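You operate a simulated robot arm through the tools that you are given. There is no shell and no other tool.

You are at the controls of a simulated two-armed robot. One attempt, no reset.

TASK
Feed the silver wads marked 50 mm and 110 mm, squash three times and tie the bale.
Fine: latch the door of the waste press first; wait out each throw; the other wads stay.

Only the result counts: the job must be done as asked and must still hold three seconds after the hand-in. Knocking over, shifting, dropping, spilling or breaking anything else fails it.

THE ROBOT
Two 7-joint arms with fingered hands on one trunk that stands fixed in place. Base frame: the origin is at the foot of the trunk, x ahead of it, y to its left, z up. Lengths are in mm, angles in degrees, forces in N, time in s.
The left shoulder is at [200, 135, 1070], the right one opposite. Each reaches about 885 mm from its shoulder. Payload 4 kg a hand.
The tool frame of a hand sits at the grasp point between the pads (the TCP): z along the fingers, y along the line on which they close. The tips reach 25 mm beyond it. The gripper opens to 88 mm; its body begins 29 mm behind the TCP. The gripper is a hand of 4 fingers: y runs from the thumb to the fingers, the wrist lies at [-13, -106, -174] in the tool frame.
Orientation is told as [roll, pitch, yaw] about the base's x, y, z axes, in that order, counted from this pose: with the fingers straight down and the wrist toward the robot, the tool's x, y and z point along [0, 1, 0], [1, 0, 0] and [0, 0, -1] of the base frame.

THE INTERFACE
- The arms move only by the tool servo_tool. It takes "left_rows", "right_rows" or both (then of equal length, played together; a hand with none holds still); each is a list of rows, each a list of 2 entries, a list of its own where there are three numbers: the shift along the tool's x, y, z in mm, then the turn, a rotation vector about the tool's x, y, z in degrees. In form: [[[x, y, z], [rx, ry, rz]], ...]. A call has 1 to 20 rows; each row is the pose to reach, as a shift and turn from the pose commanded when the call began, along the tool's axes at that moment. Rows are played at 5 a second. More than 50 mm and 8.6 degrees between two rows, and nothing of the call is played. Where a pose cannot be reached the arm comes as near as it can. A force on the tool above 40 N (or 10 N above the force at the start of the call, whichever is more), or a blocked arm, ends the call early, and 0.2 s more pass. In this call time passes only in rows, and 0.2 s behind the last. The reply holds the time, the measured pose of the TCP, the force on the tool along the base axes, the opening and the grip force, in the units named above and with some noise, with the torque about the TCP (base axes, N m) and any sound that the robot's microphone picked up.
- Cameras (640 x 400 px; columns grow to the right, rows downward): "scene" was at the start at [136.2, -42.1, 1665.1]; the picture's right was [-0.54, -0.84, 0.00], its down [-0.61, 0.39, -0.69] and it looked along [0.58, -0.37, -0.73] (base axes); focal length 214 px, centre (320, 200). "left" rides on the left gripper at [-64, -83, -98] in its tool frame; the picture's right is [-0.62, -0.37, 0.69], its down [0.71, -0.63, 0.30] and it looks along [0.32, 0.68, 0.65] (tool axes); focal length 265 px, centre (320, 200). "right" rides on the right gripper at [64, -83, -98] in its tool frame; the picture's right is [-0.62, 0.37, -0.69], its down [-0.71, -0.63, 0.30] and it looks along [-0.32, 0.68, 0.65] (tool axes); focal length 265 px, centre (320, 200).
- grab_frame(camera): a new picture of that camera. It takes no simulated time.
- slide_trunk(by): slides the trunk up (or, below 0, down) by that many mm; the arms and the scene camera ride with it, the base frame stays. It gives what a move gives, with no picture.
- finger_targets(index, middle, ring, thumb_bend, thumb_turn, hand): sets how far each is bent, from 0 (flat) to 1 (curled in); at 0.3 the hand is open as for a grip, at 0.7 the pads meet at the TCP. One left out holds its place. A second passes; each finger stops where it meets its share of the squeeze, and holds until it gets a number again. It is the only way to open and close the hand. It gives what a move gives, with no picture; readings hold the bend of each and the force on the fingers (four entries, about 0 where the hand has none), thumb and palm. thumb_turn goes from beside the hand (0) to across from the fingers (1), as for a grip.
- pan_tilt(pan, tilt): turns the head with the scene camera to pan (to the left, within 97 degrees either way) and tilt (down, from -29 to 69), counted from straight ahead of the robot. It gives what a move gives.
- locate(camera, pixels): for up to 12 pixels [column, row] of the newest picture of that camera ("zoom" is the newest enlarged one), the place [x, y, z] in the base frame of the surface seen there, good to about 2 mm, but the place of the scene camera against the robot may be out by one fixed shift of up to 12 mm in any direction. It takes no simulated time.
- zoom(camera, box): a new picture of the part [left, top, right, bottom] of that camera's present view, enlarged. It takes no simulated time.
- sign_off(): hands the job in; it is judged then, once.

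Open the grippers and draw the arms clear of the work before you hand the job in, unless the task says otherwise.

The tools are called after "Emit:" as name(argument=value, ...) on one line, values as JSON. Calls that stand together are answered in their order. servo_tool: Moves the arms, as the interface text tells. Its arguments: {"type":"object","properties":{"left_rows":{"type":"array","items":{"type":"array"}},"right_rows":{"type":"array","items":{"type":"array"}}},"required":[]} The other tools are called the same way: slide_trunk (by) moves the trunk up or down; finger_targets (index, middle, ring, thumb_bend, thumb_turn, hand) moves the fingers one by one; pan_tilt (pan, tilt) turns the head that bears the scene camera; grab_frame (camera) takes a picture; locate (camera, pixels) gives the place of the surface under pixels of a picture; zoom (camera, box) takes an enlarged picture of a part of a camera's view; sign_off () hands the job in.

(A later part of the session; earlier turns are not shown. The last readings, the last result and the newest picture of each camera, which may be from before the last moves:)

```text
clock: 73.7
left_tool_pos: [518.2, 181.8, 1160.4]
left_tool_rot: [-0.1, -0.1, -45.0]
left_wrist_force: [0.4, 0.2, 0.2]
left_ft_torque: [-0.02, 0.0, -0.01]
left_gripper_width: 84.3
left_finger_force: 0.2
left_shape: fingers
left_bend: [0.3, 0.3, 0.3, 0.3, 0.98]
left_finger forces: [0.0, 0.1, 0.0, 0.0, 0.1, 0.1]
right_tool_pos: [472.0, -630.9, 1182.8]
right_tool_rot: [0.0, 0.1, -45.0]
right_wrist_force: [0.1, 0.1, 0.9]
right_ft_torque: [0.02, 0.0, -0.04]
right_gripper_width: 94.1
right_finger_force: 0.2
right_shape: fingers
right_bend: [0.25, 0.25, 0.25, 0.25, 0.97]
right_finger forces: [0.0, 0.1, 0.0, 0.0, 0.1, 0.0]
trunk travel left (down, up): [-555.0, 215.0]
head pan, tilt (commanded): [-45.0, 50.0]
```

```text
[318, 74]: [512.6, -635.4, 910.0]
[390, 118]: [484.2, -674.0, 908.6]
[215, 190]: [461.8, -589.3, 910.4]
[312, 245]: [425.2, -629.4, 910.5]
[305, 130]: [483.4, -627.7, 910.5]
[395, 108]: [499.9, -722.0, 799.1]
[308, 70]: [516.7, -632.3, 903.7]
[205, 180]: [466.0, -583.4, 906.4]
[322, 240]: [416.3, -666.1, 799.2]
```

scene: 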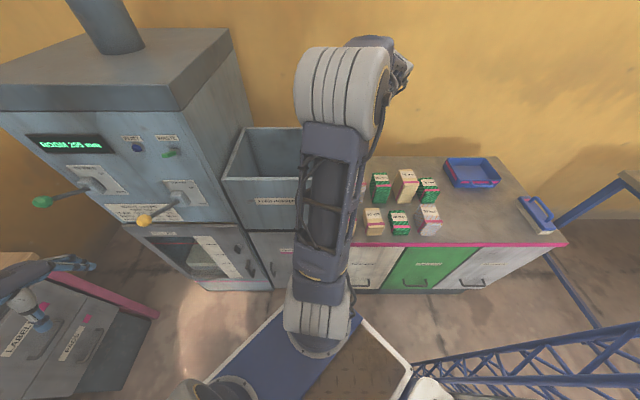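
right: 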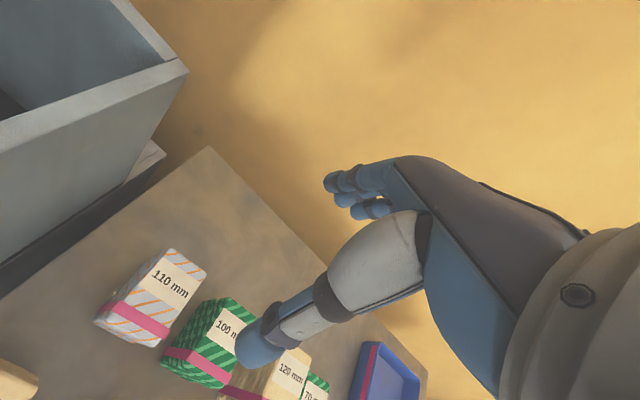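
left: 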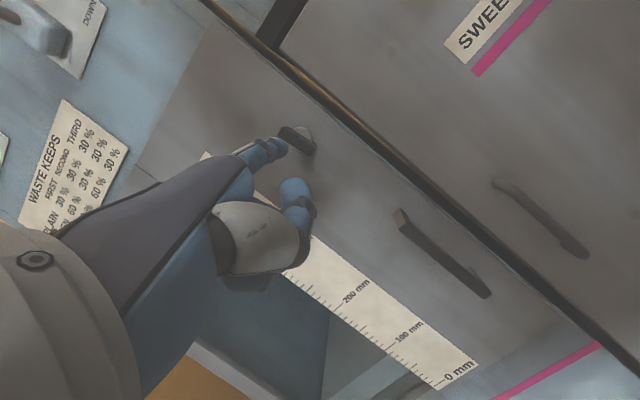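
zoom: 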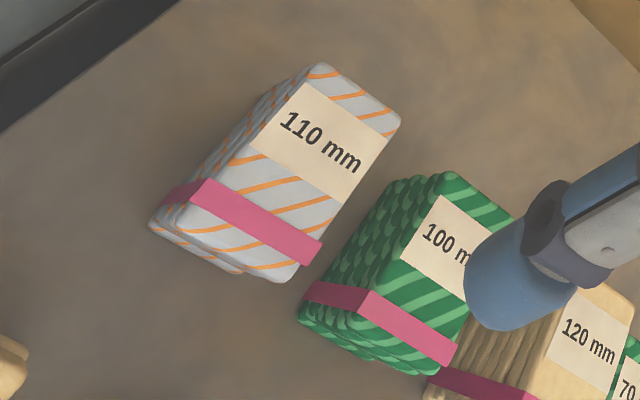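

The 110 mm wad's centre is [471,-632] with its long axis at yaw ≈-40°. I open the hand a bit more, turn to -40° and come down to just above it.

Emit:
finger_targets(hand="right", index=0.2, middle=0.2, ring=0.2, thumb_bend=0.2, thumb_turn=1)

Emit:
servo_tool(right_rows=[[[-1.5, 0, 45], [0, 0, -5]], [[-1.5, 0, 90], [0, 0, -5]], [[-1.5, 0, 135], [0, 0, -5]], [[-1.5, 0, 175], [0, 0, -5]], [[-1.5, 0, 210], [0, 0, -5]], [[-1.5, 0, 225], [0, 0, -5]]])

Emit:
grab_frame(camera="right")

```text
clock: 74.7
left_tool_pos: [518.3, 182.2, 1158.4]
left_tool_rot: [0.1, 0.0, -44.9]
left_wrist_force: [-0.2, -1.0, -0.6]
left_ft_torque: [0.02, 0.0, -0.01]
left_gripper_width: 84.8
left_finger_force: 0.0
left_shape: fingers
left_bend: [0.3, 0.3, 0.3, 0.3, 0.98]
left_finger forces: [0.0, 0.0, 0.0, 0.1, 0.1, 0.0]
right_tool_pos: [471.7, -629.9, 1183.9]
right_tool_rot: [0.0, 0.1, -45.1]
right_wrist_force: [0.6, -0.5, -0.9]
right_ft_torque: [-0.03, 0.01, -0.04]
right_gripper_width: 103.4
right_finger_force: 0.0
right_shape: fingers
right_bend: [0.2, 0.2, 0.2, 0.2, 0.97]
right_finger forces: [0.0, 0.1, 0.0, 0.0, 0.0, 0.0]
trunk travel left (down, up): [-555.0, 215.0]
head pan, tilt (commanded): [-45.0, 50.0]
```

```text
clock: 76.1
left_tool_pos: [517.9, 181.6, 1158.2]
left_tool_rot: [0.0, -0.1, -45.0]
left_wrist_force: [0.0, -1.4, -0.3]
left_ft_torque: [-0.01, 0.01, -0.03]
left_gripper_width: 85.0
left_finger_force: 0.0
left_shape: fingers
left_bend: [0.3, 0.3, 0.3, 0.3, 0.98]
left_finger forces: [0.0, 0.0, 0.1, 0.0, 0.0, 0.1]
right_tool_pos: [472.1, -632.0, 954.6]
right_tool_rot: [0.0, 0.0, -40.1]
right_wrist_force: [0.8, -0.4, -0.4]
right_ft_torque: [-0.01, 0.01, 0.02]
right_gripper_width: 103.5
right_finger_force: 0.1
right_shape: fingers
right_bend: [0.2, 0.2, 0.2, 0.2, 0.97]
right_finger forces: [0.1, 0.0, 0.0, 0.0, 0.1, 0.0]
trunk travel left (down, up): [-555.0, 215.0]
head pan, tilt (commanded): [-45.0, 50.0]
```

```text
taken
```

right: 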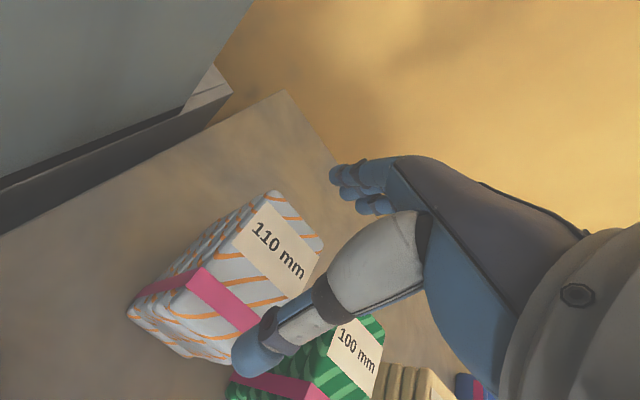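

Alignment is good. I descend the last ~65 mm in slow steps.

Emit:
servo_tool(right_rows=[[[0, 0, 20], [0, 0, 0]], [[0, 0, 40], [0, 0, 0]], [[0, 0, 54], [0, 0, 0]], [[0, 0, 65], [0, 0, 0]]])

Emit:
grab_frame(camera="right")

```text
clock: 77.0
left_tool_pos: [517.4, 182.7, 1158.0]
left_tool_rot: [0.0, -0.1, -44.9]
left_wrist_force: [-0.2, -0.9, -0.2]
left_ft_torque: [0.0, -0.02, 0.01]
left_gripper_width: 84.7
left_finger_force: 0.0
left_shape: fingers
left_bend: [0.3, 0.3, 0.3, 0.3, 0.98]
left_finger forces: [0.0, 0.1, 0.0, 0.2, 0.1, 0.0]
right_tool_pos: [471.9, -636.1, 902.4]
right_tool_rot: [-0.3, -0.8, -40.2]
right_wrist_force: [-4.2, 5.2, 25.3]
right_ft_torque: [0.51, 0.45, -0.04]
right_gripper_width: 118.2
right_finger_force: 16.3
right_shape: fingers
right_bend: [0.16, 0.2, 0.2, 0.02, 0.96]
right_finger forces: [7.9, 0.1, 0.7, 0.1, 23.0, 0.0]
trunk travel left (down, up): [-555.0, 215.0]
head pan, tilt (commanded): [-45.0, 50.0]
stopped in row 4 (right hand): the force on the tool passed its limit at 51 N (the readings are from after the stop); the commanded pose is now the measured one
```

```text
taken
```

right: 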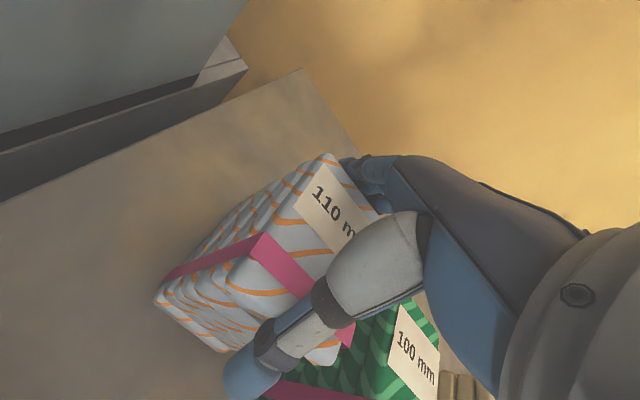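

The thumb's inner slope met the 75 mm long side (thumb pushed to 0.02, 23 N). I open the hand wider first to release the pressure, then lift off and re-check the wad.

Emit:
finger_targets(hand="right", index=0.05, middle=0.05, ring=0.05, thumb_bend=0.0)

Emit:
grab_frame(camera="right")

```text
clock: 78.0
left_tool_pos: [517.6, 181.4, 1158.8]
left_tool_rot: [0.0, 0.0, -45.0]
left_wrist_force: [0.6, 0.0, 0.0]
left_ft_torque: [0.04, 0.02, -0.02]
left_gripper_width: 84.6
left_finger_force: 0.0
left_shape: fingers
left_bend: [0.3, 0.3, 0.3, 0.3, 0.98]
left_finger forces: [0.0, 0.0, 0.0, 0.0, 0.0, 0.0]
right_tool_pos: [472.5, -635.8, 899.5]
right_tool_rot: [-0.2, -0.4, -40.2]
right_wrist_force: [-0.6, 0.6, -0.2]
right_ft_torque: [0.01, -0.02, -0.03]
right_gripper_width: 128.2
right_finger_force: 0.2
right_shape: fingers
right_bend: [0.05, 0.05, 0.05, 0.0, 0.97]
right_finger forces: [0.0, 0.1, 0.0, 0.0, 0.3, 0.1]
trunk travel left (down, up): [-555.0, 215.0]
head pan, tilt (commanded): [-45.0, 50.0]
```

```text
taken
```

right: 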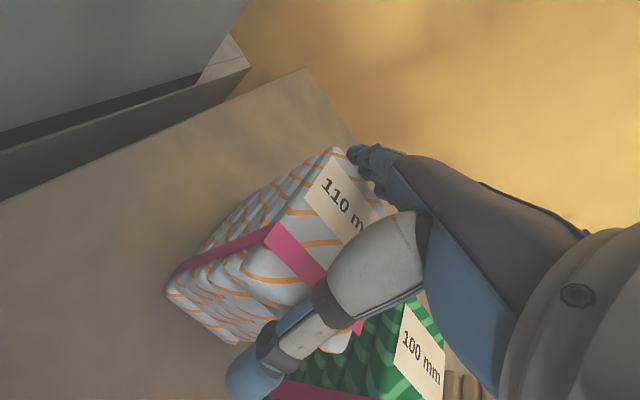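

Pressure relieved (0.3 N) with width 128 mm. I check where the wad's top corners are now relative to the hand.

Emit:
locate(camera="right", pixels=[[335, 155], [268, 228], [345, 190], [300, 210], [330, 320], [180, 275], [330, 280], [260, 390], [270, 335], [385, 165], [405, 310]])

Emit:
zoom(camera="right", box=[160, 120, 460, 400])

```text
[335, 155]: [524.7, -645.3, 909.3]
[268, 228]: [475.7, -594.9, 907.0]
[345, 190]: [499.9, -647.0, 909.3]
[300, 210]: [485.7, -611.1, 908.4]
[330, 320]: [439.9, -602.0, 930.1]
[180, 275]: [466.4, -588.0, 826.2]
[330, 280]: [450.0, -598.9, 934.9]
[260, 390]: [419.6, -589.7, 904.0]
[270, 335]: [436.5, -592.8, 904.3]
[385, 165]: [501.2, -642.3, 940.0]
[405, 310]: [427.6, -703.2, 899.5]
```

```text
1.43 times, centred on (310, 260) of right
```

zoom: 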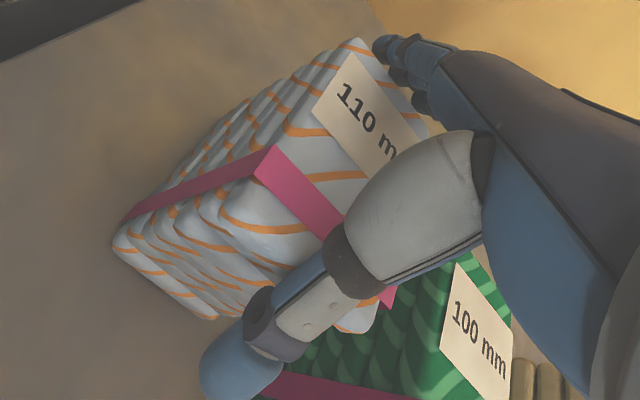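

The wad slid back a few millimetres but stands upright; forces are nil. I centre the hand 5 mm toward it and close the fingers on its long side.

Emit:
servo_tool(right_rows=[[[1, 5, 0], [0, 0, 0]]])

Emit:
finger_targets(hand="right", index=0.45, middle=0.45, ring=0.45, thumb_bend=0.45, thumb_turn=1)

Emit:
grab_frame(camera="right")

Emit:
grab_frame(camera="scene")

```text
clock: 78.4
left_tool_pos: [517.3, 181.1, 1158.4]
left_tool_rot: [0.0, -0.1, -45.0]
left_wrist_force: [0.5, -0.1, 0.3]
left_ft_torque: [0.0, -0.01, -0.01]
left_gripper_width: 84.7
left_finger_force: 0.1
left_shape: fingers
left_bend: [0.3, 0.3, 0.3, 0.3, 0.98]
left_finger forces: [0.1, 0.0, 0.0, 0.0, 0.0, 0.0]
right_tool_pos: [476.1, -637.5, 898.8]
right_tool_rot: [-0.2, -0.6, -40.2]
right_wrist_force: [-0.4, 0.9, 0.1]
right_ft_torque: [0.01, -0.01, -0.03]
right_gripper_width: 128.0
right_finger_force: 0.3
right_shape: fingers
right_bend: [0.05, 0.05, 0.05, 0.0, 0.97]
right_finger forces: [0.0, 0.0, 0.0, 0.0, 0.7, 0.0]
trunk travel left (down, up): [-555.0, 215.0]
head pan, tilt (commanded): [-45.0, 50.0]
```

```text
clock: 79.4
left_tool_pos: [517.8, 182.0, 1159.0]
left_tool_rot: [-0.1, -0.1, -45.0]
left_wrist_force: [0.0, -0.2, 0.2]
left_ft_torque: [0.01, 0.01, -0.01]
left_gripper_width: 84.4
left_finger_force: 0.1
left_shape: fingers
left_bend: [0.3, 0.3, 0.3, 0.3, 0.98]
left_finger forces: [0.0, 0.1, 0.0, 0.0, 0.1, 0.1]
right_tool_pos: [477.7, -636.6, 900.7]
right_tool_rot: [-0.5, -0.7, -40.1]
right_wrist_force: [1.0, 0.6, 25.6]
right_ft_torque: [-0.09, -0.09, 0.44]
right_gripper_width: 117.5
right_finger_force: 36.2
right_shape: fingers
right_bend: [0.12, 0.27, 0.16, 0.22, 0.94]
right_finger forces: [11.2, 13.3, 12.8, 0.0, 36.0, 0.0]
trunk travel left (down, up): [-555.0, 215.0]
head pan, tilt (commanded): [-45.0, 50.0]
```

```text
taken
```

right: 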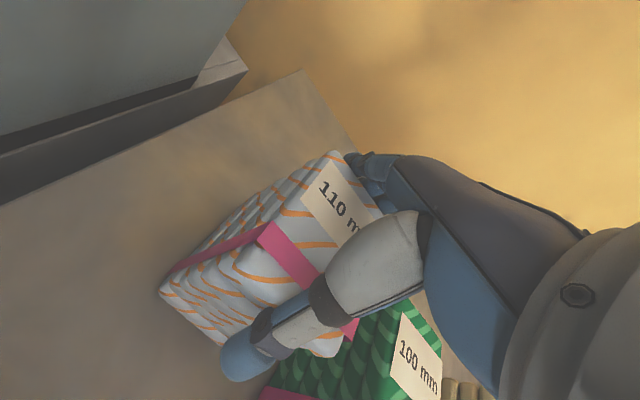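

```text
taken
```

scene: 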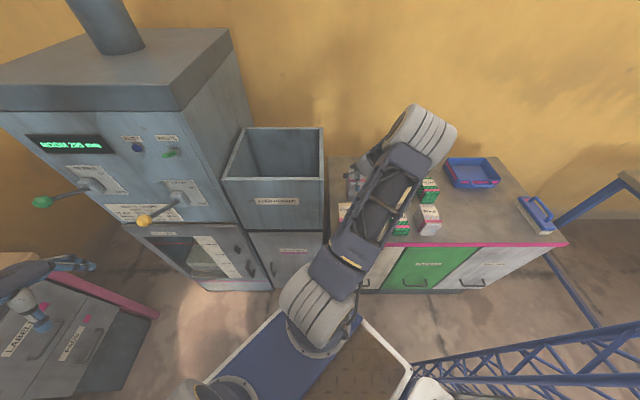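

This grip wedges on the top edges (25 N upward on the hand) — poor. I open, raise the hand ~14 mm so only the fingertip pads meet the faces, and close again.

Emit:
finger_targets(hand="right", index=0.1, middle=0.1, ring=0.1, thumb_bend=0.05, thumb_turn=1)

Emit:
servo_tool(right_rows=[[[0, 0, -8], [0, 0, 0]], [[0, 0, -15], [0.4, 0.4, 0]]])

Emit:
grab_frame(camera="right")

Emit:
locate(camera="right", pixels=[[330, 155], [262, 232], [300, 210], [340, 195], [168, 290], [225, 345], [330, 350], [240, 365], [300, 320]])

```text
clock: 80.4
left_tool_pos: [517.1, 181.7, 1160.0]
left_tool_rot: [0.0, -0.1, -45.0]
left_wrist_force: [1.4, 0.0, -0.6]
left_ft_torque: [-0.02, 0.01, 0.01]
left_gripper_width: 84.5
left_finger_force: 0.0
left_shape: fingers
left_bend: [0.3, 0.3, 0.3, 0.3, 0.98]
left_finger forces: [0.1, 0.0, 0.0, 0.1, 0.0, 0.0]
right_tool_pos: [476.1, -637.9, 897.7]
right_tool_rot: [-0.2, -0.4, -40.2]
right_wrist_force: [-0.8, 1.5, 4.8]
right_ft_torque: [-0.05, -0.13, -0.05]
right_gripper_width: 125.3
right_finger_force: 2.9
right_shape: fingers
right_bend: [0.08, 0.1, 0.1, 0.03, 0.95]
right_finger forces: [3.2, 0.0, 0.0, 0.1, 3.2, 0.1]
trunk travel left (down, up): [-555.0, 215.0]
head pan, tilt (commanded): [-45.0, 50.0]
```

```text
clock: 81.0
left_tool_pos: [518.3, 180.8, 1158.6]
left_tool_rot: [0.1, 0.0, -44.9]
left_wrist_force: [-0.7, 0.2, -0.4]
left_ft_torque: [0.01, 0.01, -0.02]
left_gripper_width: 84.5
left_finger_force: 0.2
left_shape: fingers
left_bend: [0.3, 0.3, 0.3, 0.3, 0.98]
left_finger forces: [0.1, 0.1, 0.1, 0.0, 0.0, 0.0]
right_tool_pos: [477.4, -637.3, 914.7]
right_tool_rot: [0.3, 0.0, -40.1]
right_wrist_force: [0.5, 1.1, 0.2]
right_ft_torque: [-0.01, 0.0, -0.01]
right_gripper_width: 122.0
right_finger_force: 0.0
right_shape: fingers
right_bend: [0.1, 0.1, 0.1, 0.05, 0.95]
right_finger forces: [0.0, 0.0, 0.1, 0.1, 0.0, 0.0]
trunk travel left (down, up): [-555.0, 215.0]
head pan, tilt (commanded): [-45.0, 50.0]
```

```text
taken
```

right: 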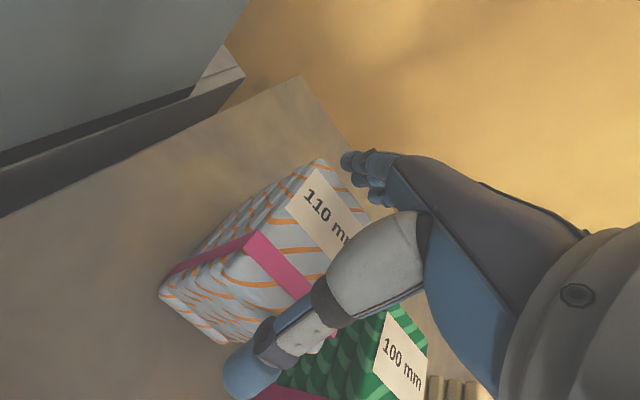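

```text
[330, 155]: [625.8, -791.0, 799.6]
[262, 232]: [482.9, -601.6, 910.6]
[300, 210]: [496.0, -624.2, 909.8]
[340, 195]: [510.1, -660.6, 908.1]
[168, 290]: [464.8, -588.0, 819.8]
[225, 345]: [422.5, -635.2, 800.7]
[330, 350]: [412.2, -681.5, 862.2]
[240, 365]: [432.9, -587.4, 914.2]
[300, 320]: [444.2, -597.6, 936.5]
```

I zoom to re-measure the wad's present position.

Emit:
zoom(camera="right", box=[140, 130, 400, 370])

Emit:
locate(camera="zoom", pixels=[[285, 55], [200, 165], [185, 180], [120, 200], [55, 265], [150, 335], [140, 345], [70, 290], [160, 200], [255, 95], [200, 250], [330, 60]])

```text
1.67 times, centred on (270, 250) of right
```

zoom: 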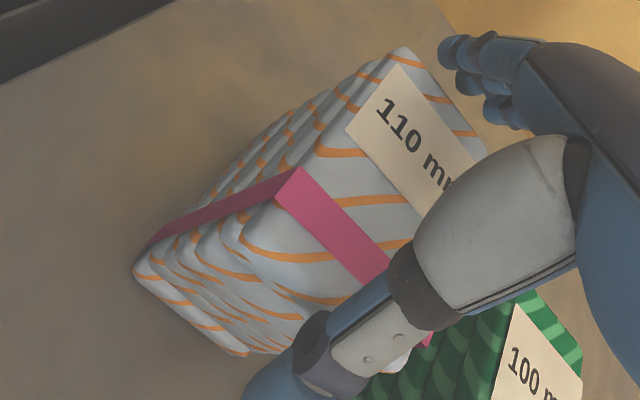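

```text
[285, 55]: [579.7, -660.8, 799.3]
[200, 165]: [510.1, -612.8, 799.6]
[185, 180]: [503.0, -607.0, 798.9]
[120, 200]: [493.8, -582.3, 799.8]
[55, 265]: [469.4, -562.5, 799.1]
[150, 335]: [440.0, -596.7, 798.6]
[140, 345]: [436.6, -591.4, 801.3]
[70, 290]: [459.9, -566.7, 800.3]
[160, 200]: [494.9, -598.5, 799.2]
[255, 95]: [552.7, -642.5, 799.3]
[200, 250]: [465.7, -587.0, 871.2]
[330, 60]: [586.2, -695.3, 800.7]
```

I locate the actual visible corners in this zoom: back-left (402,55), front-left of top (250,232), base (137,272) and (243,350).

Emit:
locate(camera="zoom", pixels=[[402, 58], [478, 142], [250, 228], [345, 298], [140, 272], [243, 348], [300, 170], [340, 210], [390, 100], [215, 225], [300, 325], [420, 350]])

```text
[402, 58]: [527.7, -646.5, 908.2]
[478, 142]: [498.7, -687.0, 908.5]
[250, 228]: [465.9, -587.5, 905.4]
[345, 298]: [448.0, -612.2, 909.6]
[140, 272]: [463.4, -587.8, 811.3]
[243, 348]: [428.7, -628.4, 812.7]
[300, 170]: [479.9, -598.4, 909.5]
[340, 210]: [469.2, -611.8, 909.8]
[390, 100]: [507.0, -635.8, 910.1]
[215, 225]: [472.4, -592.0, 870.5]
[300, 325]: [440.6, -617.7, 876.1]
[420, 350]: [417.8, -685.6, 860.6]
```

The wad's long side is really ~86 mm, too wide; its short side is ~55 mm. The elbow is out to the right, so turning the hand to yaw +50° (fingers on the hopper side) should work. I raise the hand and rotate it +90°.

Emit:
servo_tool(right_rows=[[[0, 0, -40], [0, 0, 0]], [[0, 0, -80], [0, 0, 0]], [[0, 0, -110], [0, 0, 0]], [[0, 0, -130], [0, 0, -8]], [[0, 0, -130], [0, 0, -16]], [[0, 0, -130], [0, 0, -24]], [[0, 0, -130], [0, 0, -32]], [[0, 0, -130], [0, 0, -40]]])

Emit:
grab_frame(camera="scene")

Emit:
grab_frame(camera="right")

```text
clock: 82.8
left_tool_pos: [518.3, 181.2, 1157.8]
left_tool_rot: [0.0, 0.1, -45.0]
left_wrist_force: [-0.6, -0.1, 0.5]
left_ft_torque: [-0.01, -0.02, 0.01]
left_gripper_width: 84.4
left_finger_force: 0.1
left_shape: fingers
left_bend: [0.3, 0.3, 0.3, 0.3, 0.98]
left_finger forces: [0.0, 0.0, 0.0, 0.0, 0.0, 0.1]
right_tool_pos: [476.1, -637.3, 1044.8]
right_tool_rot: [0.0, -0.3, 0.1]
right_wrist_force: [0.7, -0.2, -0.6]
right_ft_torque: [0.0, 0.02, -0.03]
right_gripper_width: 122.2
right_finger_force: 0.0
right_shape: fingers
right_bend: [0.1, 0.1, 0.1, 0.05, 0.95]
right_finger forces: [0.1, 0.1, 0.0, 0.0, 0.0, 0.0]
trunk travel left (down, up): [-555.0, 215.0]
head pan, tilt (commanded): [-45.0, 50.0]
```

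```text
taken
```

scene: 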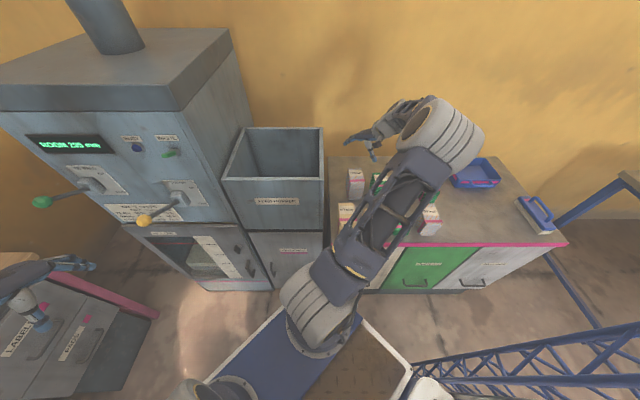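

```text
taken
```

right: 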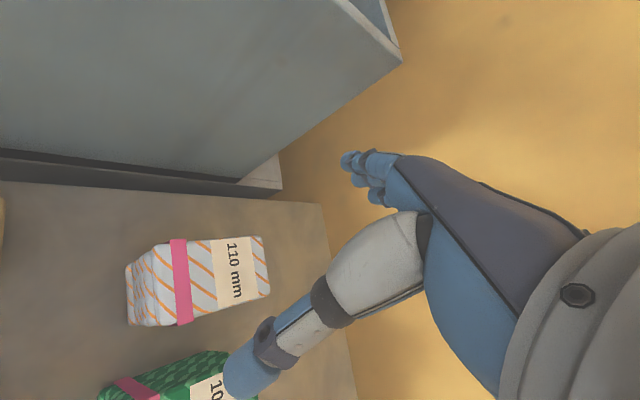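

Yaw 0 reached fine. I continue to yaw +50°.

Emit:
servo_tool(right_rows=[[[0, 0, 0], [0, 0, -8]], [[0, 0, 0], [0, 0, -16]], [[0, 0, 0], [0, 0, -24]], [[0, 0, 0], [0, 0, -32]], [[0, 0, 0], [0, 0, -40]], [[0, 0, 0], [0, 0, -48]], [[0, 0, 0], [0, 0, -50]]])

Emit:
grab_frame(camera="scene")

Emit:
grab_frame(camera="right")

```text
clock: 84.4
left_tool_pos: [518.5, 181.3, 1159.8]
left_tool_rot: [0.0, 0.1, -45.1]
left_wrist_force: [0.1, 0.1, -0.7]
left_ft_torque: [0.01, -0.02, -0.01]
left_gripper_width: 84.6
left_finger_force: 0.2
left_shape: fingers
left_bend: [0.3, 0.3, 0.3, 0.3, 0.98]
left_finger forces: [0.0, 0.1, 0.0, 0.0, 0.0, 0.1]
right_tool_pos: [477.3, -637.8, 1043.5]
right_tool_rot: [-0.1, -0.2, 50.0]
right_wrist_force: [0.1, -0.8, -0.6]
right_ft_torque: [-0.01, -0.01, 0.01]
right_gripper_width: 122.0
right_finger_force: 0.0
right_shape: fingers
right_bend: [0.1, 0.1, 0.1, 0.05, 0.95]
right_finger forces: [0.0, 0.0, 0.0, 0.0, 0.0, 0.0]
trunk travel left (down, up): [-555.0, 215.0]
head pan, tilt (commanded): [-45.0, 50.0]
```

```text
taken
```

scene: 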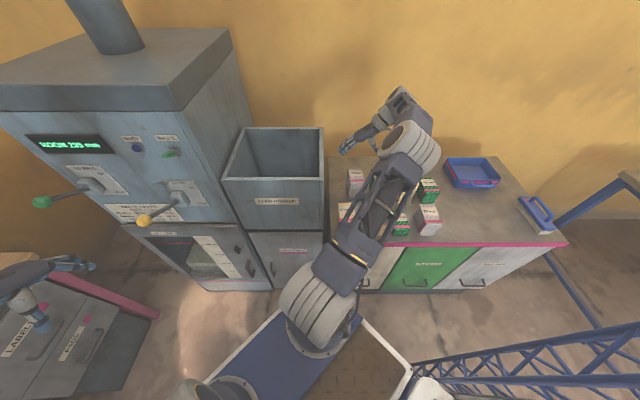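

```text
taken
```

right: 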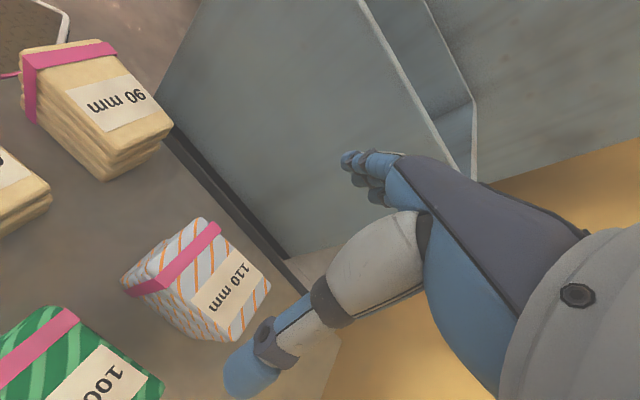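

Reached. I locate the elbow and forearm to make sure they stay above the other wads when I lower the hand, and measure the wad's corners from this view.

Emit:
locate(camera="scene", pixels=[[410, 145], [432, 160], [380, 205], [400, 105], [350, 240]])

Emit:
zoom(camera="right", box=[60, 190, 330, 400])

Emit:
locate(camera="zoom", pixels=[[335, 65], [365, 85], [492, 210], [405, 350], [265, 240], [230, 190], [380, 200], [155, 195], [200, 330], [90, 265], [215, 370], [480, 250]])

```text
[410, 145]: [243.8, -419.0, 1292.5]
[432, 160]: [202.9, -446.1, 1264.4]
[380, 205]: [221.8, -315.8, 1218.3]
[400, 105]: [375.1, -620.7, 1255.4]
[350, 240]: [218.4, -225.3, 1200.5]
```

```text
1.90 times, centred on (195, 295) of right
```

zoom: 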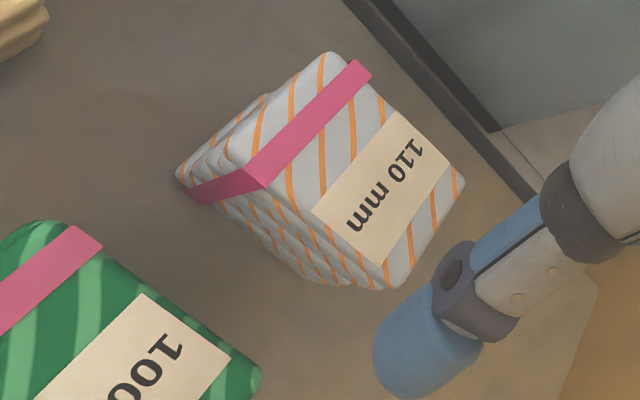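

```text
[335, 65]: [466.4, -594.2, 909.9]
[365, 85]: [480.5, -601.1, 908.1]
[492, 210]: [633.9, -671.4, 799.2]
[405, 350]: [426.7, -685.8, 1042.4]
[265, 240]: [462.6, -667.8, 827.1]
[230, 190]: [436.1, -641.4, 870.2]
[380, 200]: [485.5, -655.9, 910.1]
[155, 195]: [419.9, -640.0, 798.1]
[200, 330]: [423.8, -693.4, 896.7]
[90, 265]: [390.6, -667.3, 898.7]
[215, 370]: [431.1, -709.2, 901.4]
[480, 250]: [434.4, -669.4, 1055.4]
```

I locate the four top corners precisely: (330,62), (234,152), (386,280), (457,184).

Emit:
locate(camera="zoom", pixels=[[330, 62], [234, 152], [386, 280], [457, 184], [250, 175], [350, 170], [310, 75], [440, 165], [250, 395], [260, 375], [190, 180]])

```text
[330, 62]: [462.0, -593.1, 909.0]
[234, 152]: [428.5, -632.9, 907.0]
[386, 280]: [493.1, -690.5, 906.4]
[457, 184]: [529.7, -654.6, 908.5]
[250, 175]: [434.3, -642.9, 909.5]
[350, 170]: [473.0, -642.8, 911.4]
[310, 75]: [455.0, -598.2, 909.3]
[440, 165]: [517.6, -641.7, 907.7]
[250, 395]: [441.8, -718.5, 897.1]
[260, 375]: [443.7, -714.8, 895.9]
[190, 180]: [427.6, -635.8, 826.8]
```

The short side is ~52–55 mm at yaw ≈48°, centre [478,-643]. I set a moderate opening so the thumb clears the 100 mm wad, align, and descend to just above.

Emit:
finger_targets(hand="right", index=0.27, middle=0.27, ring=0.27, thumb_bend=0.3, thumb_turn=1)

Emit:
servo_tool(right_rows=[[[-2, -2, 30], [0, 0, 2]], [[-4, -3, 60], [0, 0, 2]], [[-4, -3, 85], [0, 0, 2]], [[-4, -3, 100], [0, 0, 2]]])

Emit:
grab_frame(camera="right")

Emit:
grab_frame(camera="scene")

```text
clock: 85.4
left_tool_pos: [518.1, 180.7, 1158.4]
left_tool_rot: [0.0, 0.0, -45.0]
left_wrist_force: [0.2, -0.5, 0.1]
left_ft_torque: [0.0, 0.0, -0.02]
left_gripper_width: 84.4
left_finger_force: 0.0
left_shape: fingers
left_bend: [0.3, 0.3, 0.3, 0.3, 0.98]
left_finger forces: [0.0, 0.1, 0.1, 0.0, 0.1, 0.1]
right_tool_pos: [476.4, -637.7, 1044.5]
right_tool_rot: [-0.1, -0.2, 49.8]
right_wrist_force: [-1.0, 0.4, -0.9]
right_ft_torque: [-0.01, 0.02, 0.02]
right_gripper_width: 88.8
right_finger_force: 0.0
right_shape: fingers
right_bend: [0.27, 0.27, 0.27, 0.3, 0.97]
right_finger forces: [0.1, 0.0, 0.1, 0.0, 0.0, 0.1]
trunk travel left (down, up): [-555.0, 215.0]
head pan, tilt (commanded): [-45.0, 50.0]
```

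```text
clock: 86.4
left_tool_pos: [517.8, 181.0, 1158.3]
left_tool_rot: [0.0, 0.0, -45.0]
left_wrist_force: [0.2, -0.2, 0.2]
left_ft_torque: [-0.01, -0.01, -0.04]
left_gripper_width: 84.7
left_finger_force: 0.1
left_shape: fingers
left_bend: [0.3, 0.3, 0.3, 0.3, 0.98]
left_finger forces: [0.0, 0.1, 0.0, 0.0, 0.1, 0.0]
right_tool_pos: [476.6, -643.1, 943.5]
right_tool_rot: [0.0, 0.0, 47.8]
right_wrist_force: [-0.6, -0.9, -0.8]
right_ft_torque: [0.03, 0.02, -0.01]
right_gripper_width: 88.8
right_finger_force: 0.0
right_shape: fingers
right_bend: [0.27, 0.27, 0.27, 0.3, 0.97]
right_finger forces: [0.1, 0.0, 0.0, 0.0, 0.1, 0.0]
trunk travel left (down, up): [-555.0, 215.0]
head pan, tilt (commanded): [-45.0, 50.0]
```

```text
taken
```

right: 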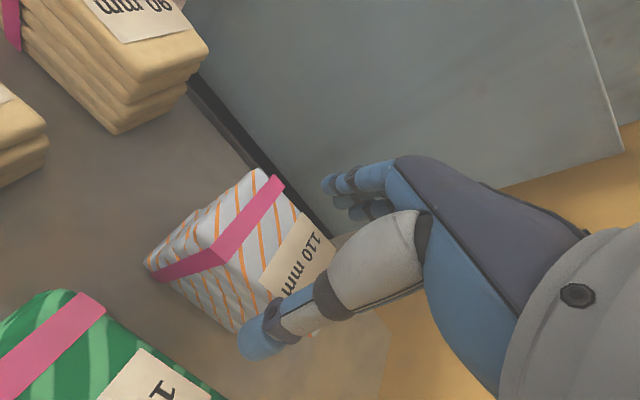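

```text
taken
```

scene: 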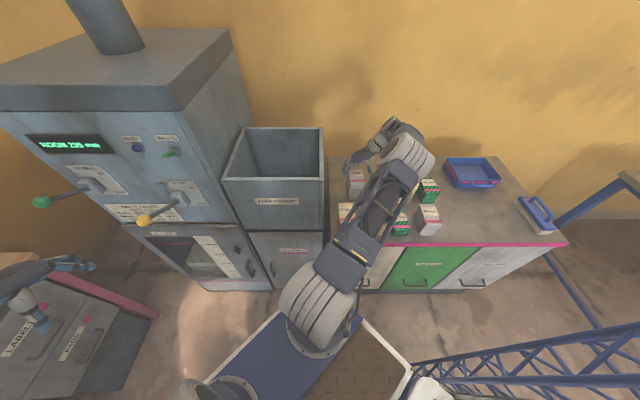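

Aligned. I lower the last 47 mm to grip height z≈896.

Emit:
servo_tool(right_rows=[[[0, 0, 15], [0, 0, 0]], [[0, 0, 28], [0, 0, 0]], [[0, 0, 40], [0, 0, 0]], [[0, 0, 47], [0, 0, 0]]])

Emit:
grab_frame(camera="right")

```text
clock: 87.4
left_tool_pos: [518.7, 180.7, 1159.6]
left_tool_rot: [0.0, 0.0, -45.0]
left_wrist_force: [0.6, 0.1, 0.0]
left_ft_torque: [-0.01, -0.01, -0.01]
left_gripper_width: 84.6
left_finger_force: 0.0
left_shape: fingers
left_bend: [0.3, 0.3, 0.3, 0.3, 0.98]
left_finger forces: [0.0, 0.0, 0.1, 0.0, 0.0, 0.0]
right_tool_pos: [479.3, -642.5, 897.6]
right_tool_rot: [-0.1, -0.3, 47.9]
right_wrist_force: [1.1, 0.2, 0.4]
right_ft_torque: [0.01, -0.02, 0.0]
right_gripper_width: 89.0
right_finger_force: 1.3
right_shape: fingers
right_bend: [0.27, 0.27, 0.27, 0.3, 0.97]
right_finger forces: [1.0, 0.0, 0.0, 0.0, 0.0, 0.0]
trunk travel left (down, up): [-555.0, 215.0]
head pan, tilt (commanded): [-45.0, 50.0]
```

```text
taken
```

right: 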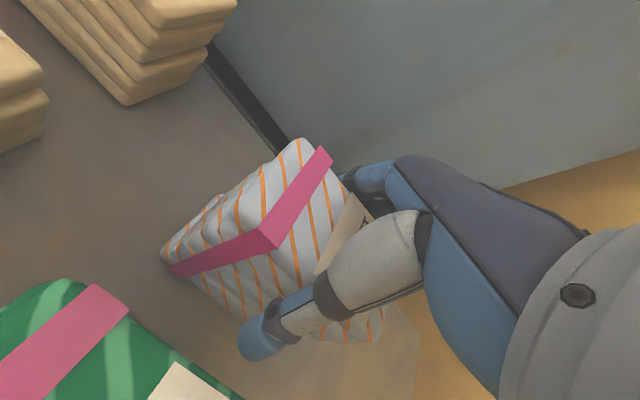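

In position with only ~1 N index contact. I close the hand.

Emit:
finger_targets(hand="right", index=0.55, middle=0.55, ring=0.55, thumb_bend=0.55, thumb_turn=1)

Emit:
grab_frame(camera="right")

```text
clock: 88.4
left_tool_pos: [518.1, 181.0, 1158.5]
left_tool_rot: [0.1, -0.1, -44.9]
left_wrist_force: [0.1, -1.1, 0.0]
left_ft_torque: [-0.03, -0.02, 0.0]
left_gripper_width: 84.6
left_finger_force: 0.1
left_shape: fingers
left_bend: [0.3, 0.3, 0.3, 0.3, 0.98]
left_finger forces: [0.0, 0.0, 0.0, 0.1, 0.0, 0.0]
right_tool_pos: [478.4, -642.3, 897.8]
right_tool_rot: [0.0, -0.3, 47.9]
right_wrist_force: [1.3, 2.7, 8.6]
right_ft_torque: [0.47, -0.42, 0.05]
right_gripper_width: 65.3
right_finger_force: 25.7
right_shape: fingers
right_bend: [0.35, 0.46, 0.45, 0.45, 0.98]
right_finger forces: [13.7, 7.3, 7.2, 0.0, 23.4, 0.1]
trunk travel left (down, up): [-555.0, 215.0]
head pan, tilt (commanded): [-45.0, 50.0]
```

```text
taken
```

right: 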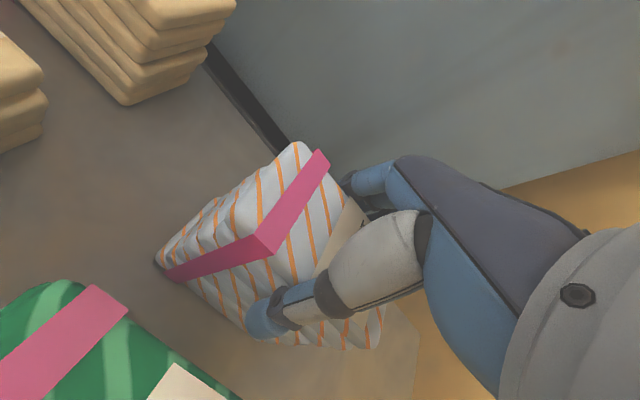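

Good grip (26 N, 65 mm). I lift it a little by arm first, slowly, to verify the hold.

Emit:
servo_tool(right_rows=[[[0, 0, -5], [0, 0, 0]], [[0, 0, -12], [0, 0, 0]], [[0, 0, -25], [0, 0, 0]], [[0, 0, -40], [0, 0, 0]], [[0, 0, -60], [0, 0, 0]]])

Emit:
grab_frame(camera="right")

Emit:
grab_frame(camera="scene")

```text
clock: 89.6
left_tool_pos: [518.5, 182.1, 1159.1]
left_tool_rot: [-0.1, 0.0, -45.0]
left_wrist_force: [-0.1, 0.1, 0.0]
left_ft_torque: [-0.01, 0.02, -0.01]
left_gripper_width: 84.7
left_finger_force: 0.1
left_shape: fingers
left_bend: [0.3, 0.3, 0.3, 0.3, 0.98]
left_finger forces: [0.1, 0.0, 0.0, 0.1, 0.0, 0.0]
right_tool_pos: [475.9, -641.5, 956.9]
right_tool_rot: [-0.1, -0.2, 47.8]
right_wrist_force: [0.0, -0.4, -2.4]
right_ft_torque: [0.03, 0.0, 0.01]
right_gripper_width: 65.3
right_finger_force: 24.2
right_shape: fingers
right_bend: [0.37, 0.47, 0.46, 0.45, 0.98]
right_finger forces: [11.1, 6.0, 6.2, 0.1, 24.7, 0.0]
trunk travel left (down, up): [-555.0, 215.0]
head pan, tilt (commanded): [-45.0, 50.0]
```

```text
taken
```

right: 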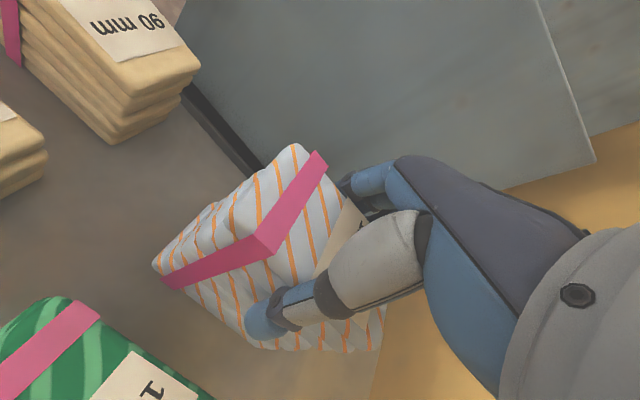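

```text
taken
```

scene: 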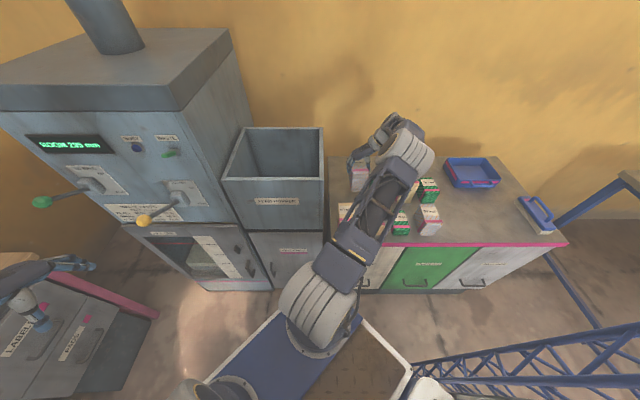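

The wad is firmly held (about 2.4 N weight). I raise the trunk 210 mm to lift it above the hopper rim level.

Emit:
slide_trunk(by=210)

Emit:
grab_frame(camera="right")

```text
clock: 91.9
left_tool_pos: [518.0, 181.3, 1369.8]
left_tool_rot: [0.0, 0.0, -45.0]
left_wrist_force: [-0.5, 0.1, 0.0]
left_ft_torque: [-0.01, -0.02, 0.02]
left_gripper_width: 84.9
left_finger_force: 0.1
left_shape: fingers
left_bend: [0.3, 0.3, 0.3, 0.3, 0.98]
left_finger forces: [0.0, 0.1, 0.0, 0.0, 0.0, 0.0]
right_tool_pos: [477.6, -642.1, 1169.6]
right_tool_rot: [-0.1, -0.1, 47.7]
right_wrist_force: [0.9, 0.2, -1.9]
right_ft_torque: [0.0, 0.01, 0.0]
right_gripper_width: 65.3
right_finger_force: 23.6
right_shape: fingers
right_bend: [0.37, 0.47, 0.46, 0.45, 0.98]
right_finger forces: [11.0, 6.0, 6.2, 0.0, 24.6, 0.1]
trunk travel left (down, up): [-765.0, 5.0]
head pan, tilt (commanded): [-45.0, 50.0]
```

```text
taken
```

right: 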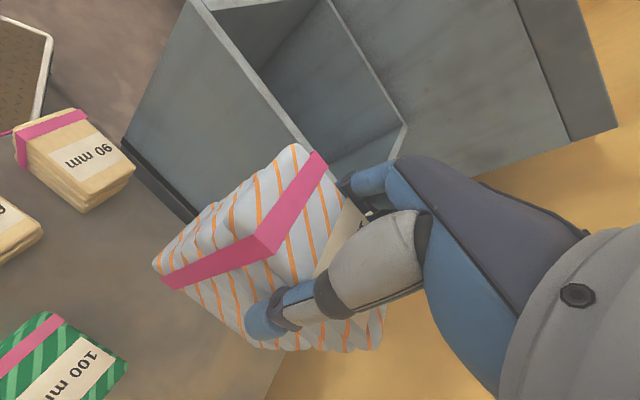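

Clear to go directly at this yaw. I raise the wad further while moving it over the hopper's right wall to the centre.

Emit:
servo_tool(right_rows=[[[2, 15, -20], [0, 0, 0]], [[4, 30, -40], [0, 0, 0]], [[6, 48, -60], [0, 0, 0]], [[10, 80, -70], [0, 0, 0]], [[15, 120, -70], [0, 0, 0]], [[20, 165, -70], [0, 0, 0]], [[25, 210, -70], [0, 0, 0]], [[31, 255, -70], [0, 0, 0]], [[38, 300, -70], [0, 0, 0]], [[38, 319, -70], [0, 0, 0]]])

Emit:
grab_frame(camera="right")

Emit:
grab_frame(camera="scene")

```text
clock: 94.1
left_tool_pos: [518.3, 181.0, 1367.9]
left_tool_rot: [0.1, 0.0, -45.0]
left_wrist_force: [-0.6, 0.7, -0.4]
left_ft_torque: [-0.02, 0.0, 0.01]
left_gripper_width: 84.5
left_finger_force: 0.1
left_shape: fingers
left_bend: [0.3, 0.3, 0.3, 0.3, 0.98]
left_finger forces: [0.0, 0.1, 0.0, 0.0, 0.0, 0.1]
right_tool_pos: [661.8, -376.7, 1242.4]
right_tool_rot: [-0.1, -0.1, 47.8]
right_wrist_force: [1.6, -0.8, -2.1]
right_ft_torque: [0.03, -0.02, 0.03]
right_gripper_width: 65.1
right_finger_force: 23.6
right_shape: fingers
right_bend: [0.37, 0.47, 0.46, 0.45, 0.98]
right_finger forces: [11.1, 5.9, 6.1, 0.1, 24.4, 0.0]
trunk travel left (down, up): [-765.0, 5.0]
head pan, tilt (commanded): [-45.0, 50.0]
```

```text
taken
```

right: 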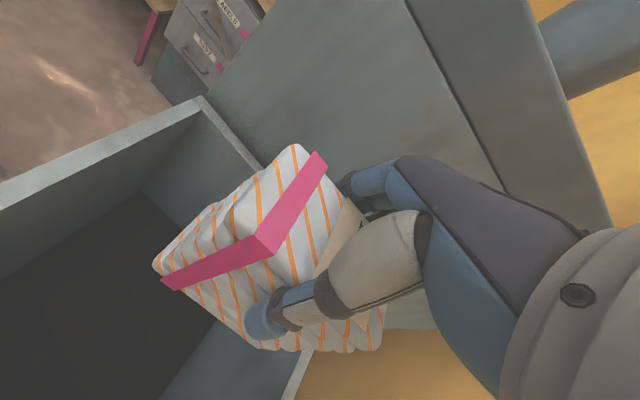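

```text
taken
```

scene: 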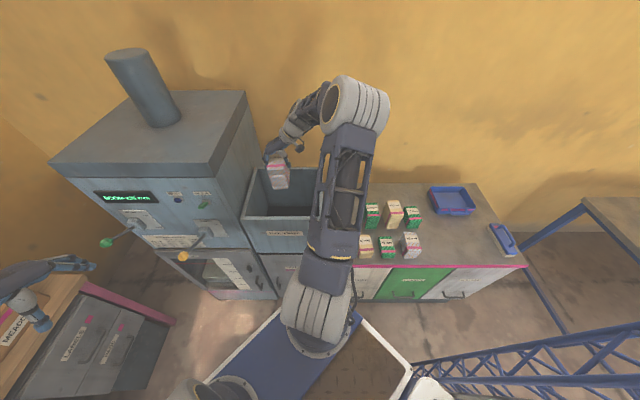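

Centred over the hopper (s≈202, w≈734). I lower the wad into the hopper.

Emit:
servo_tool(right_rows=[[[0, 0, 40], [0, 0, 0]], [[0, 0, 80], [0, 0, 0]], [[0, 0, 120], [0, 0, 0]], [[0, 0, 160], [0, 0, 0]], [[0, 0, 200], [0, 0, 0]], [[0, 0, 228], [0, 0, 0]]])

Emit:
grab_frame(camera="right")

Emit:
grab_frame(camera="scene")

```text
clock: 95.5
left_tool_pos: [518.8, 181.9, 1369.2]
left_tool_rot: [0.0, 0.0, -45.1]
left_wrist_force: [0.4, 0.0, -0.2]
left_ft_torque: [0.02, 0.01, 0.0]
left_gripper_width: 84.9
left_finger_force: 0.2
left_shape: fingers
left_bend: [0.3, 0.3, 0.3, 0.3, 0.98]
left_finger forces: [0.0, 0.0, 0.0, 0.1, 0.0, 0.0]
right_tool_pos: [663.3, -379.8, 1012.4]
right_tool_rot: [-0.1, -0.2, 47.7]
right_wrist_force: [-0.5, 0.9, -0.7]
right_ft_torque: [0.03, 0.0, 0.02]
right_gripper_width: 64.8
right_finger_force: 24.2
right_shape: fingers
right_bend: [0.37, 0.47, 0.46, 0.45, 0.98]
right_finger forces: [11.1, 6.0, 6.0, 0.0, 24.3, 0.0]
trunk travel left (down, up): [-765.0, 5.0]
head pan, tilt (commanded): [-45.0, 50.0]
```

```text
taken
```

right: 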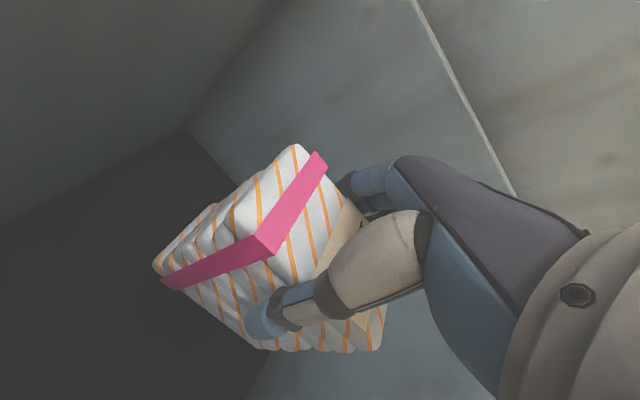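

```text
taken
```

scene: 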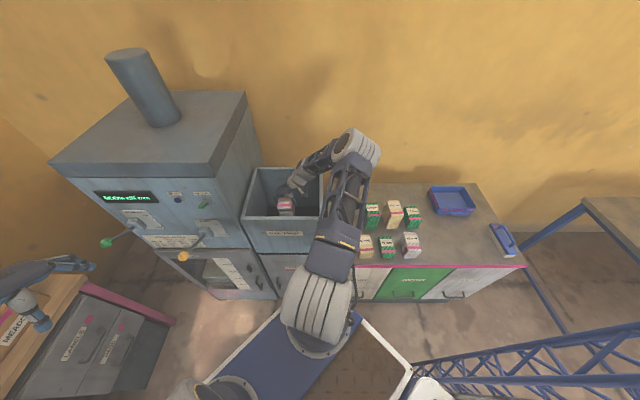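

The wad hangs inside the hopper. I open the hand to release it and read the display.

Emit:
finger_targets(hand="right", index=0.25, middle=0.25, ring=0.25, thumb_bend=0.25, thumb_turn=1)

Emit:
grab_frame(camera="right")

Emit:
zoom(camera="scene", box=[60, 160, 300, 310])

```text
clock: 96.5
left_tool_pos: [518.4, 180.6, 1369.1]
left_tool_rot: [0.1, 0.0, -45.0]
left_wrist_force: [0.2, 0.0, 0.9]
left_ft_torque: [-0.02, 0.0, -0.01]
left_gripper_width: 84.5
left_finger_force: 0.0
left_shape: fingers
left_bend: [0.3, 0.3, 0.3, 0.3, 0.98]
left_finger forces: [0.0, 0.0, 0.0, 0.0, 0.1, 0.0]
right_tool_pos: [664.1, -380.4, 1013.1]
right_tool_rot: [-0.1, -0.2, 47.8]
right_wrist_force: [-0.8, 1.4, 1.1]
right_ft_torque: [0.0, 0.04, 0.04]
right_gripper_width: 94.0
right_finger_force: 0.1
right_shape: fingers
right_bend: [0.25, 0.25, 0.25, 0.25, 0.97]
right_finger forces: [0.1, 0.1, 0.1, 0.1, 0.1, 0.0]
trunk travel left (down, up): [-765.0, 5.0]
head pan, tilt (commanded): [-45.0, 50.0]
```

```text
taken
```

right: 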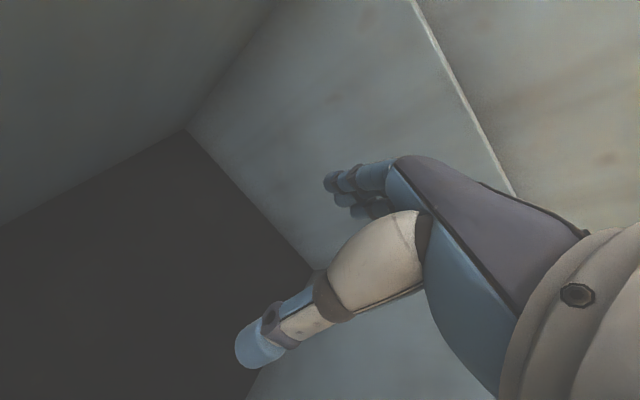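

```text
2.67 times, centred on (180, 235) of scene
```

zoom: 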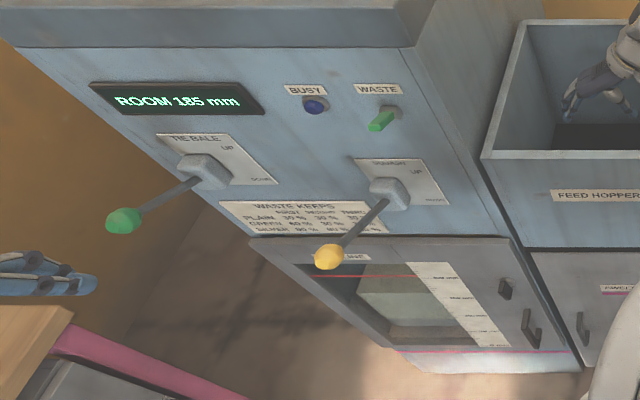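

ROOM reads 185 mm: both wads are in. I lift the right hand out of the hopper and park it back by the trunk, away from the press.

Emit:
servo_tool(right_rows=[[[0, 0, -45], [0, 0, 0]], [[0, 0, -90], [0, 0, 0]], [[0, 0, -135], [0, 0, 0]], [[0, 0, -180], [0, 0, 0]], [[0, 0, -225], [0, 0, 0]], [[34, -3, -245], [0, 0, 5.3]], [[67, -7, -266], [0, 0, 10.6]], [[101, -10, -288], [0, 0, 15.9]], [[134, -14, -310], [0, 0, 21.2]], [[168, -17, -332], [0, 0, 26.5]], [[202, -21, -354], [0, 0, 31.8]], [[235, -24, -376], [0, 0, 37.2]], [[269, -28, -398], [0, 0, 42.5]], [[302, -31, -421], [0, 0, 47.8]]])

Emit:
grab_frame(camera="scene")

```text
clock: 99.6
left_tool_pos: [518.2, 182.2, 1368.4]
left_tool_rot: [0.0, 0.0, -45.0]
left_wrist_force: [-0.3, -0.9, 0.6]
left_ft_torque: [-0.02, -0.03, 0.0]
left_gripper_width: 84.7
left_finger_force: 0.1
left_shape: fingers
left_bend: [0.3, 0.3, 0.3, 0.3, 0.98]
left_finger forces: [0.1, 0.1, 0.0, 0.0, 0.0, 0.0]
right_tool_pos: [412.7, -254.1, 1398.9]
right_tool_rot: [7.3, 5.5, -9.9]
right_wrist_force: [-0.1, -1.1, 0.1]
right_ft_torque: [0.01, 0.02, 0.02]
right_gripper_width: 94.2
right_finger_force: 0.1
right_shape: fingers
right_bend: [0.25, 0.25, 0.25, 0.25, 0.97]
right_finger forces: [0.0, 0.0, 0.0, 0.1, 0.1, 0.1]
trunk travel left (down, up): [-765.0, 5.0]
head pan, tilt (commanded): [-45.0, 50.0]
stopped in row 14 (right hand): the arm was blocked; the commanded pose is now the measured one
```

```text
taken
```

scene: 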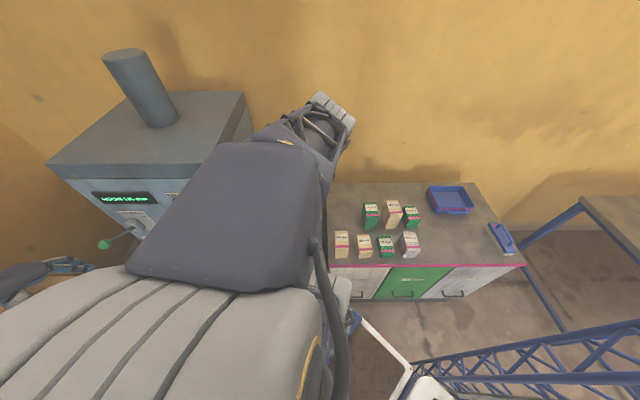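

The right elbow met something near the head (blocked). I ease the right hand down and slightly forward to a relaxed park pose, levelling it.

Emit:
servo_tool(right_rows=[[[0, 8, 25], [0, 0, 0]], [[0, 16, 50], [0, 0, 0]], [[0, 24, 75], [0, 0, 0]], [[0, 30, 100], [0, 0, 0]]])

Emit:
grab_frame(camera="scene")

```text
clock: 100.2
left_tool_pos: [518.2, 181.7, 1369.6]
left_tool_rot: [0.0, 0.0, -45.0]
left_wrist_force: [0.2, 0.5, -1.2]
left_ft_torque: [0.01, 0.05, 0.0]
left_gripper_width: 84.9
left_finger_force: 0.0
left_shape: fingers
left_bend: [0.3, 0.3, 0.3, 0.3, 0.98]
left_finger forces: [0.0, 0.0, 0.0, 0.0, 0.0, 0.1]
right_tool_pos: [390.5, -294.8, 1369.5]
right_tool_rot: [5.8, 3.7, -22.5]
right_wrist_force: [-0.4, 0.4, 0.3]
right_ft_torque: [0.02, 0.0, 0.0]
right_gripper_width: 94.1
right_finger_force: 0.1
right_shape: fingers
right_bend: [0.25, 0.25, 0.25, 0.25, 0.97]
right_finger forces: [0.1, 0.1, 0.0, 0.0, 0.0, 0.0]
trunk travel left (down, up): [-765.0, 5.0]
head pan, tilt (commanded): [-45.0, 50.0]
stopped in row 2 (right hand): the arm was blocked; the commanded pose is now the measured one
```

```text
taken
```

scene: 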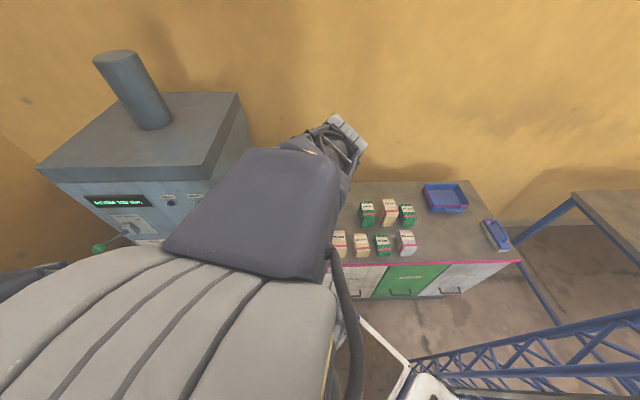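

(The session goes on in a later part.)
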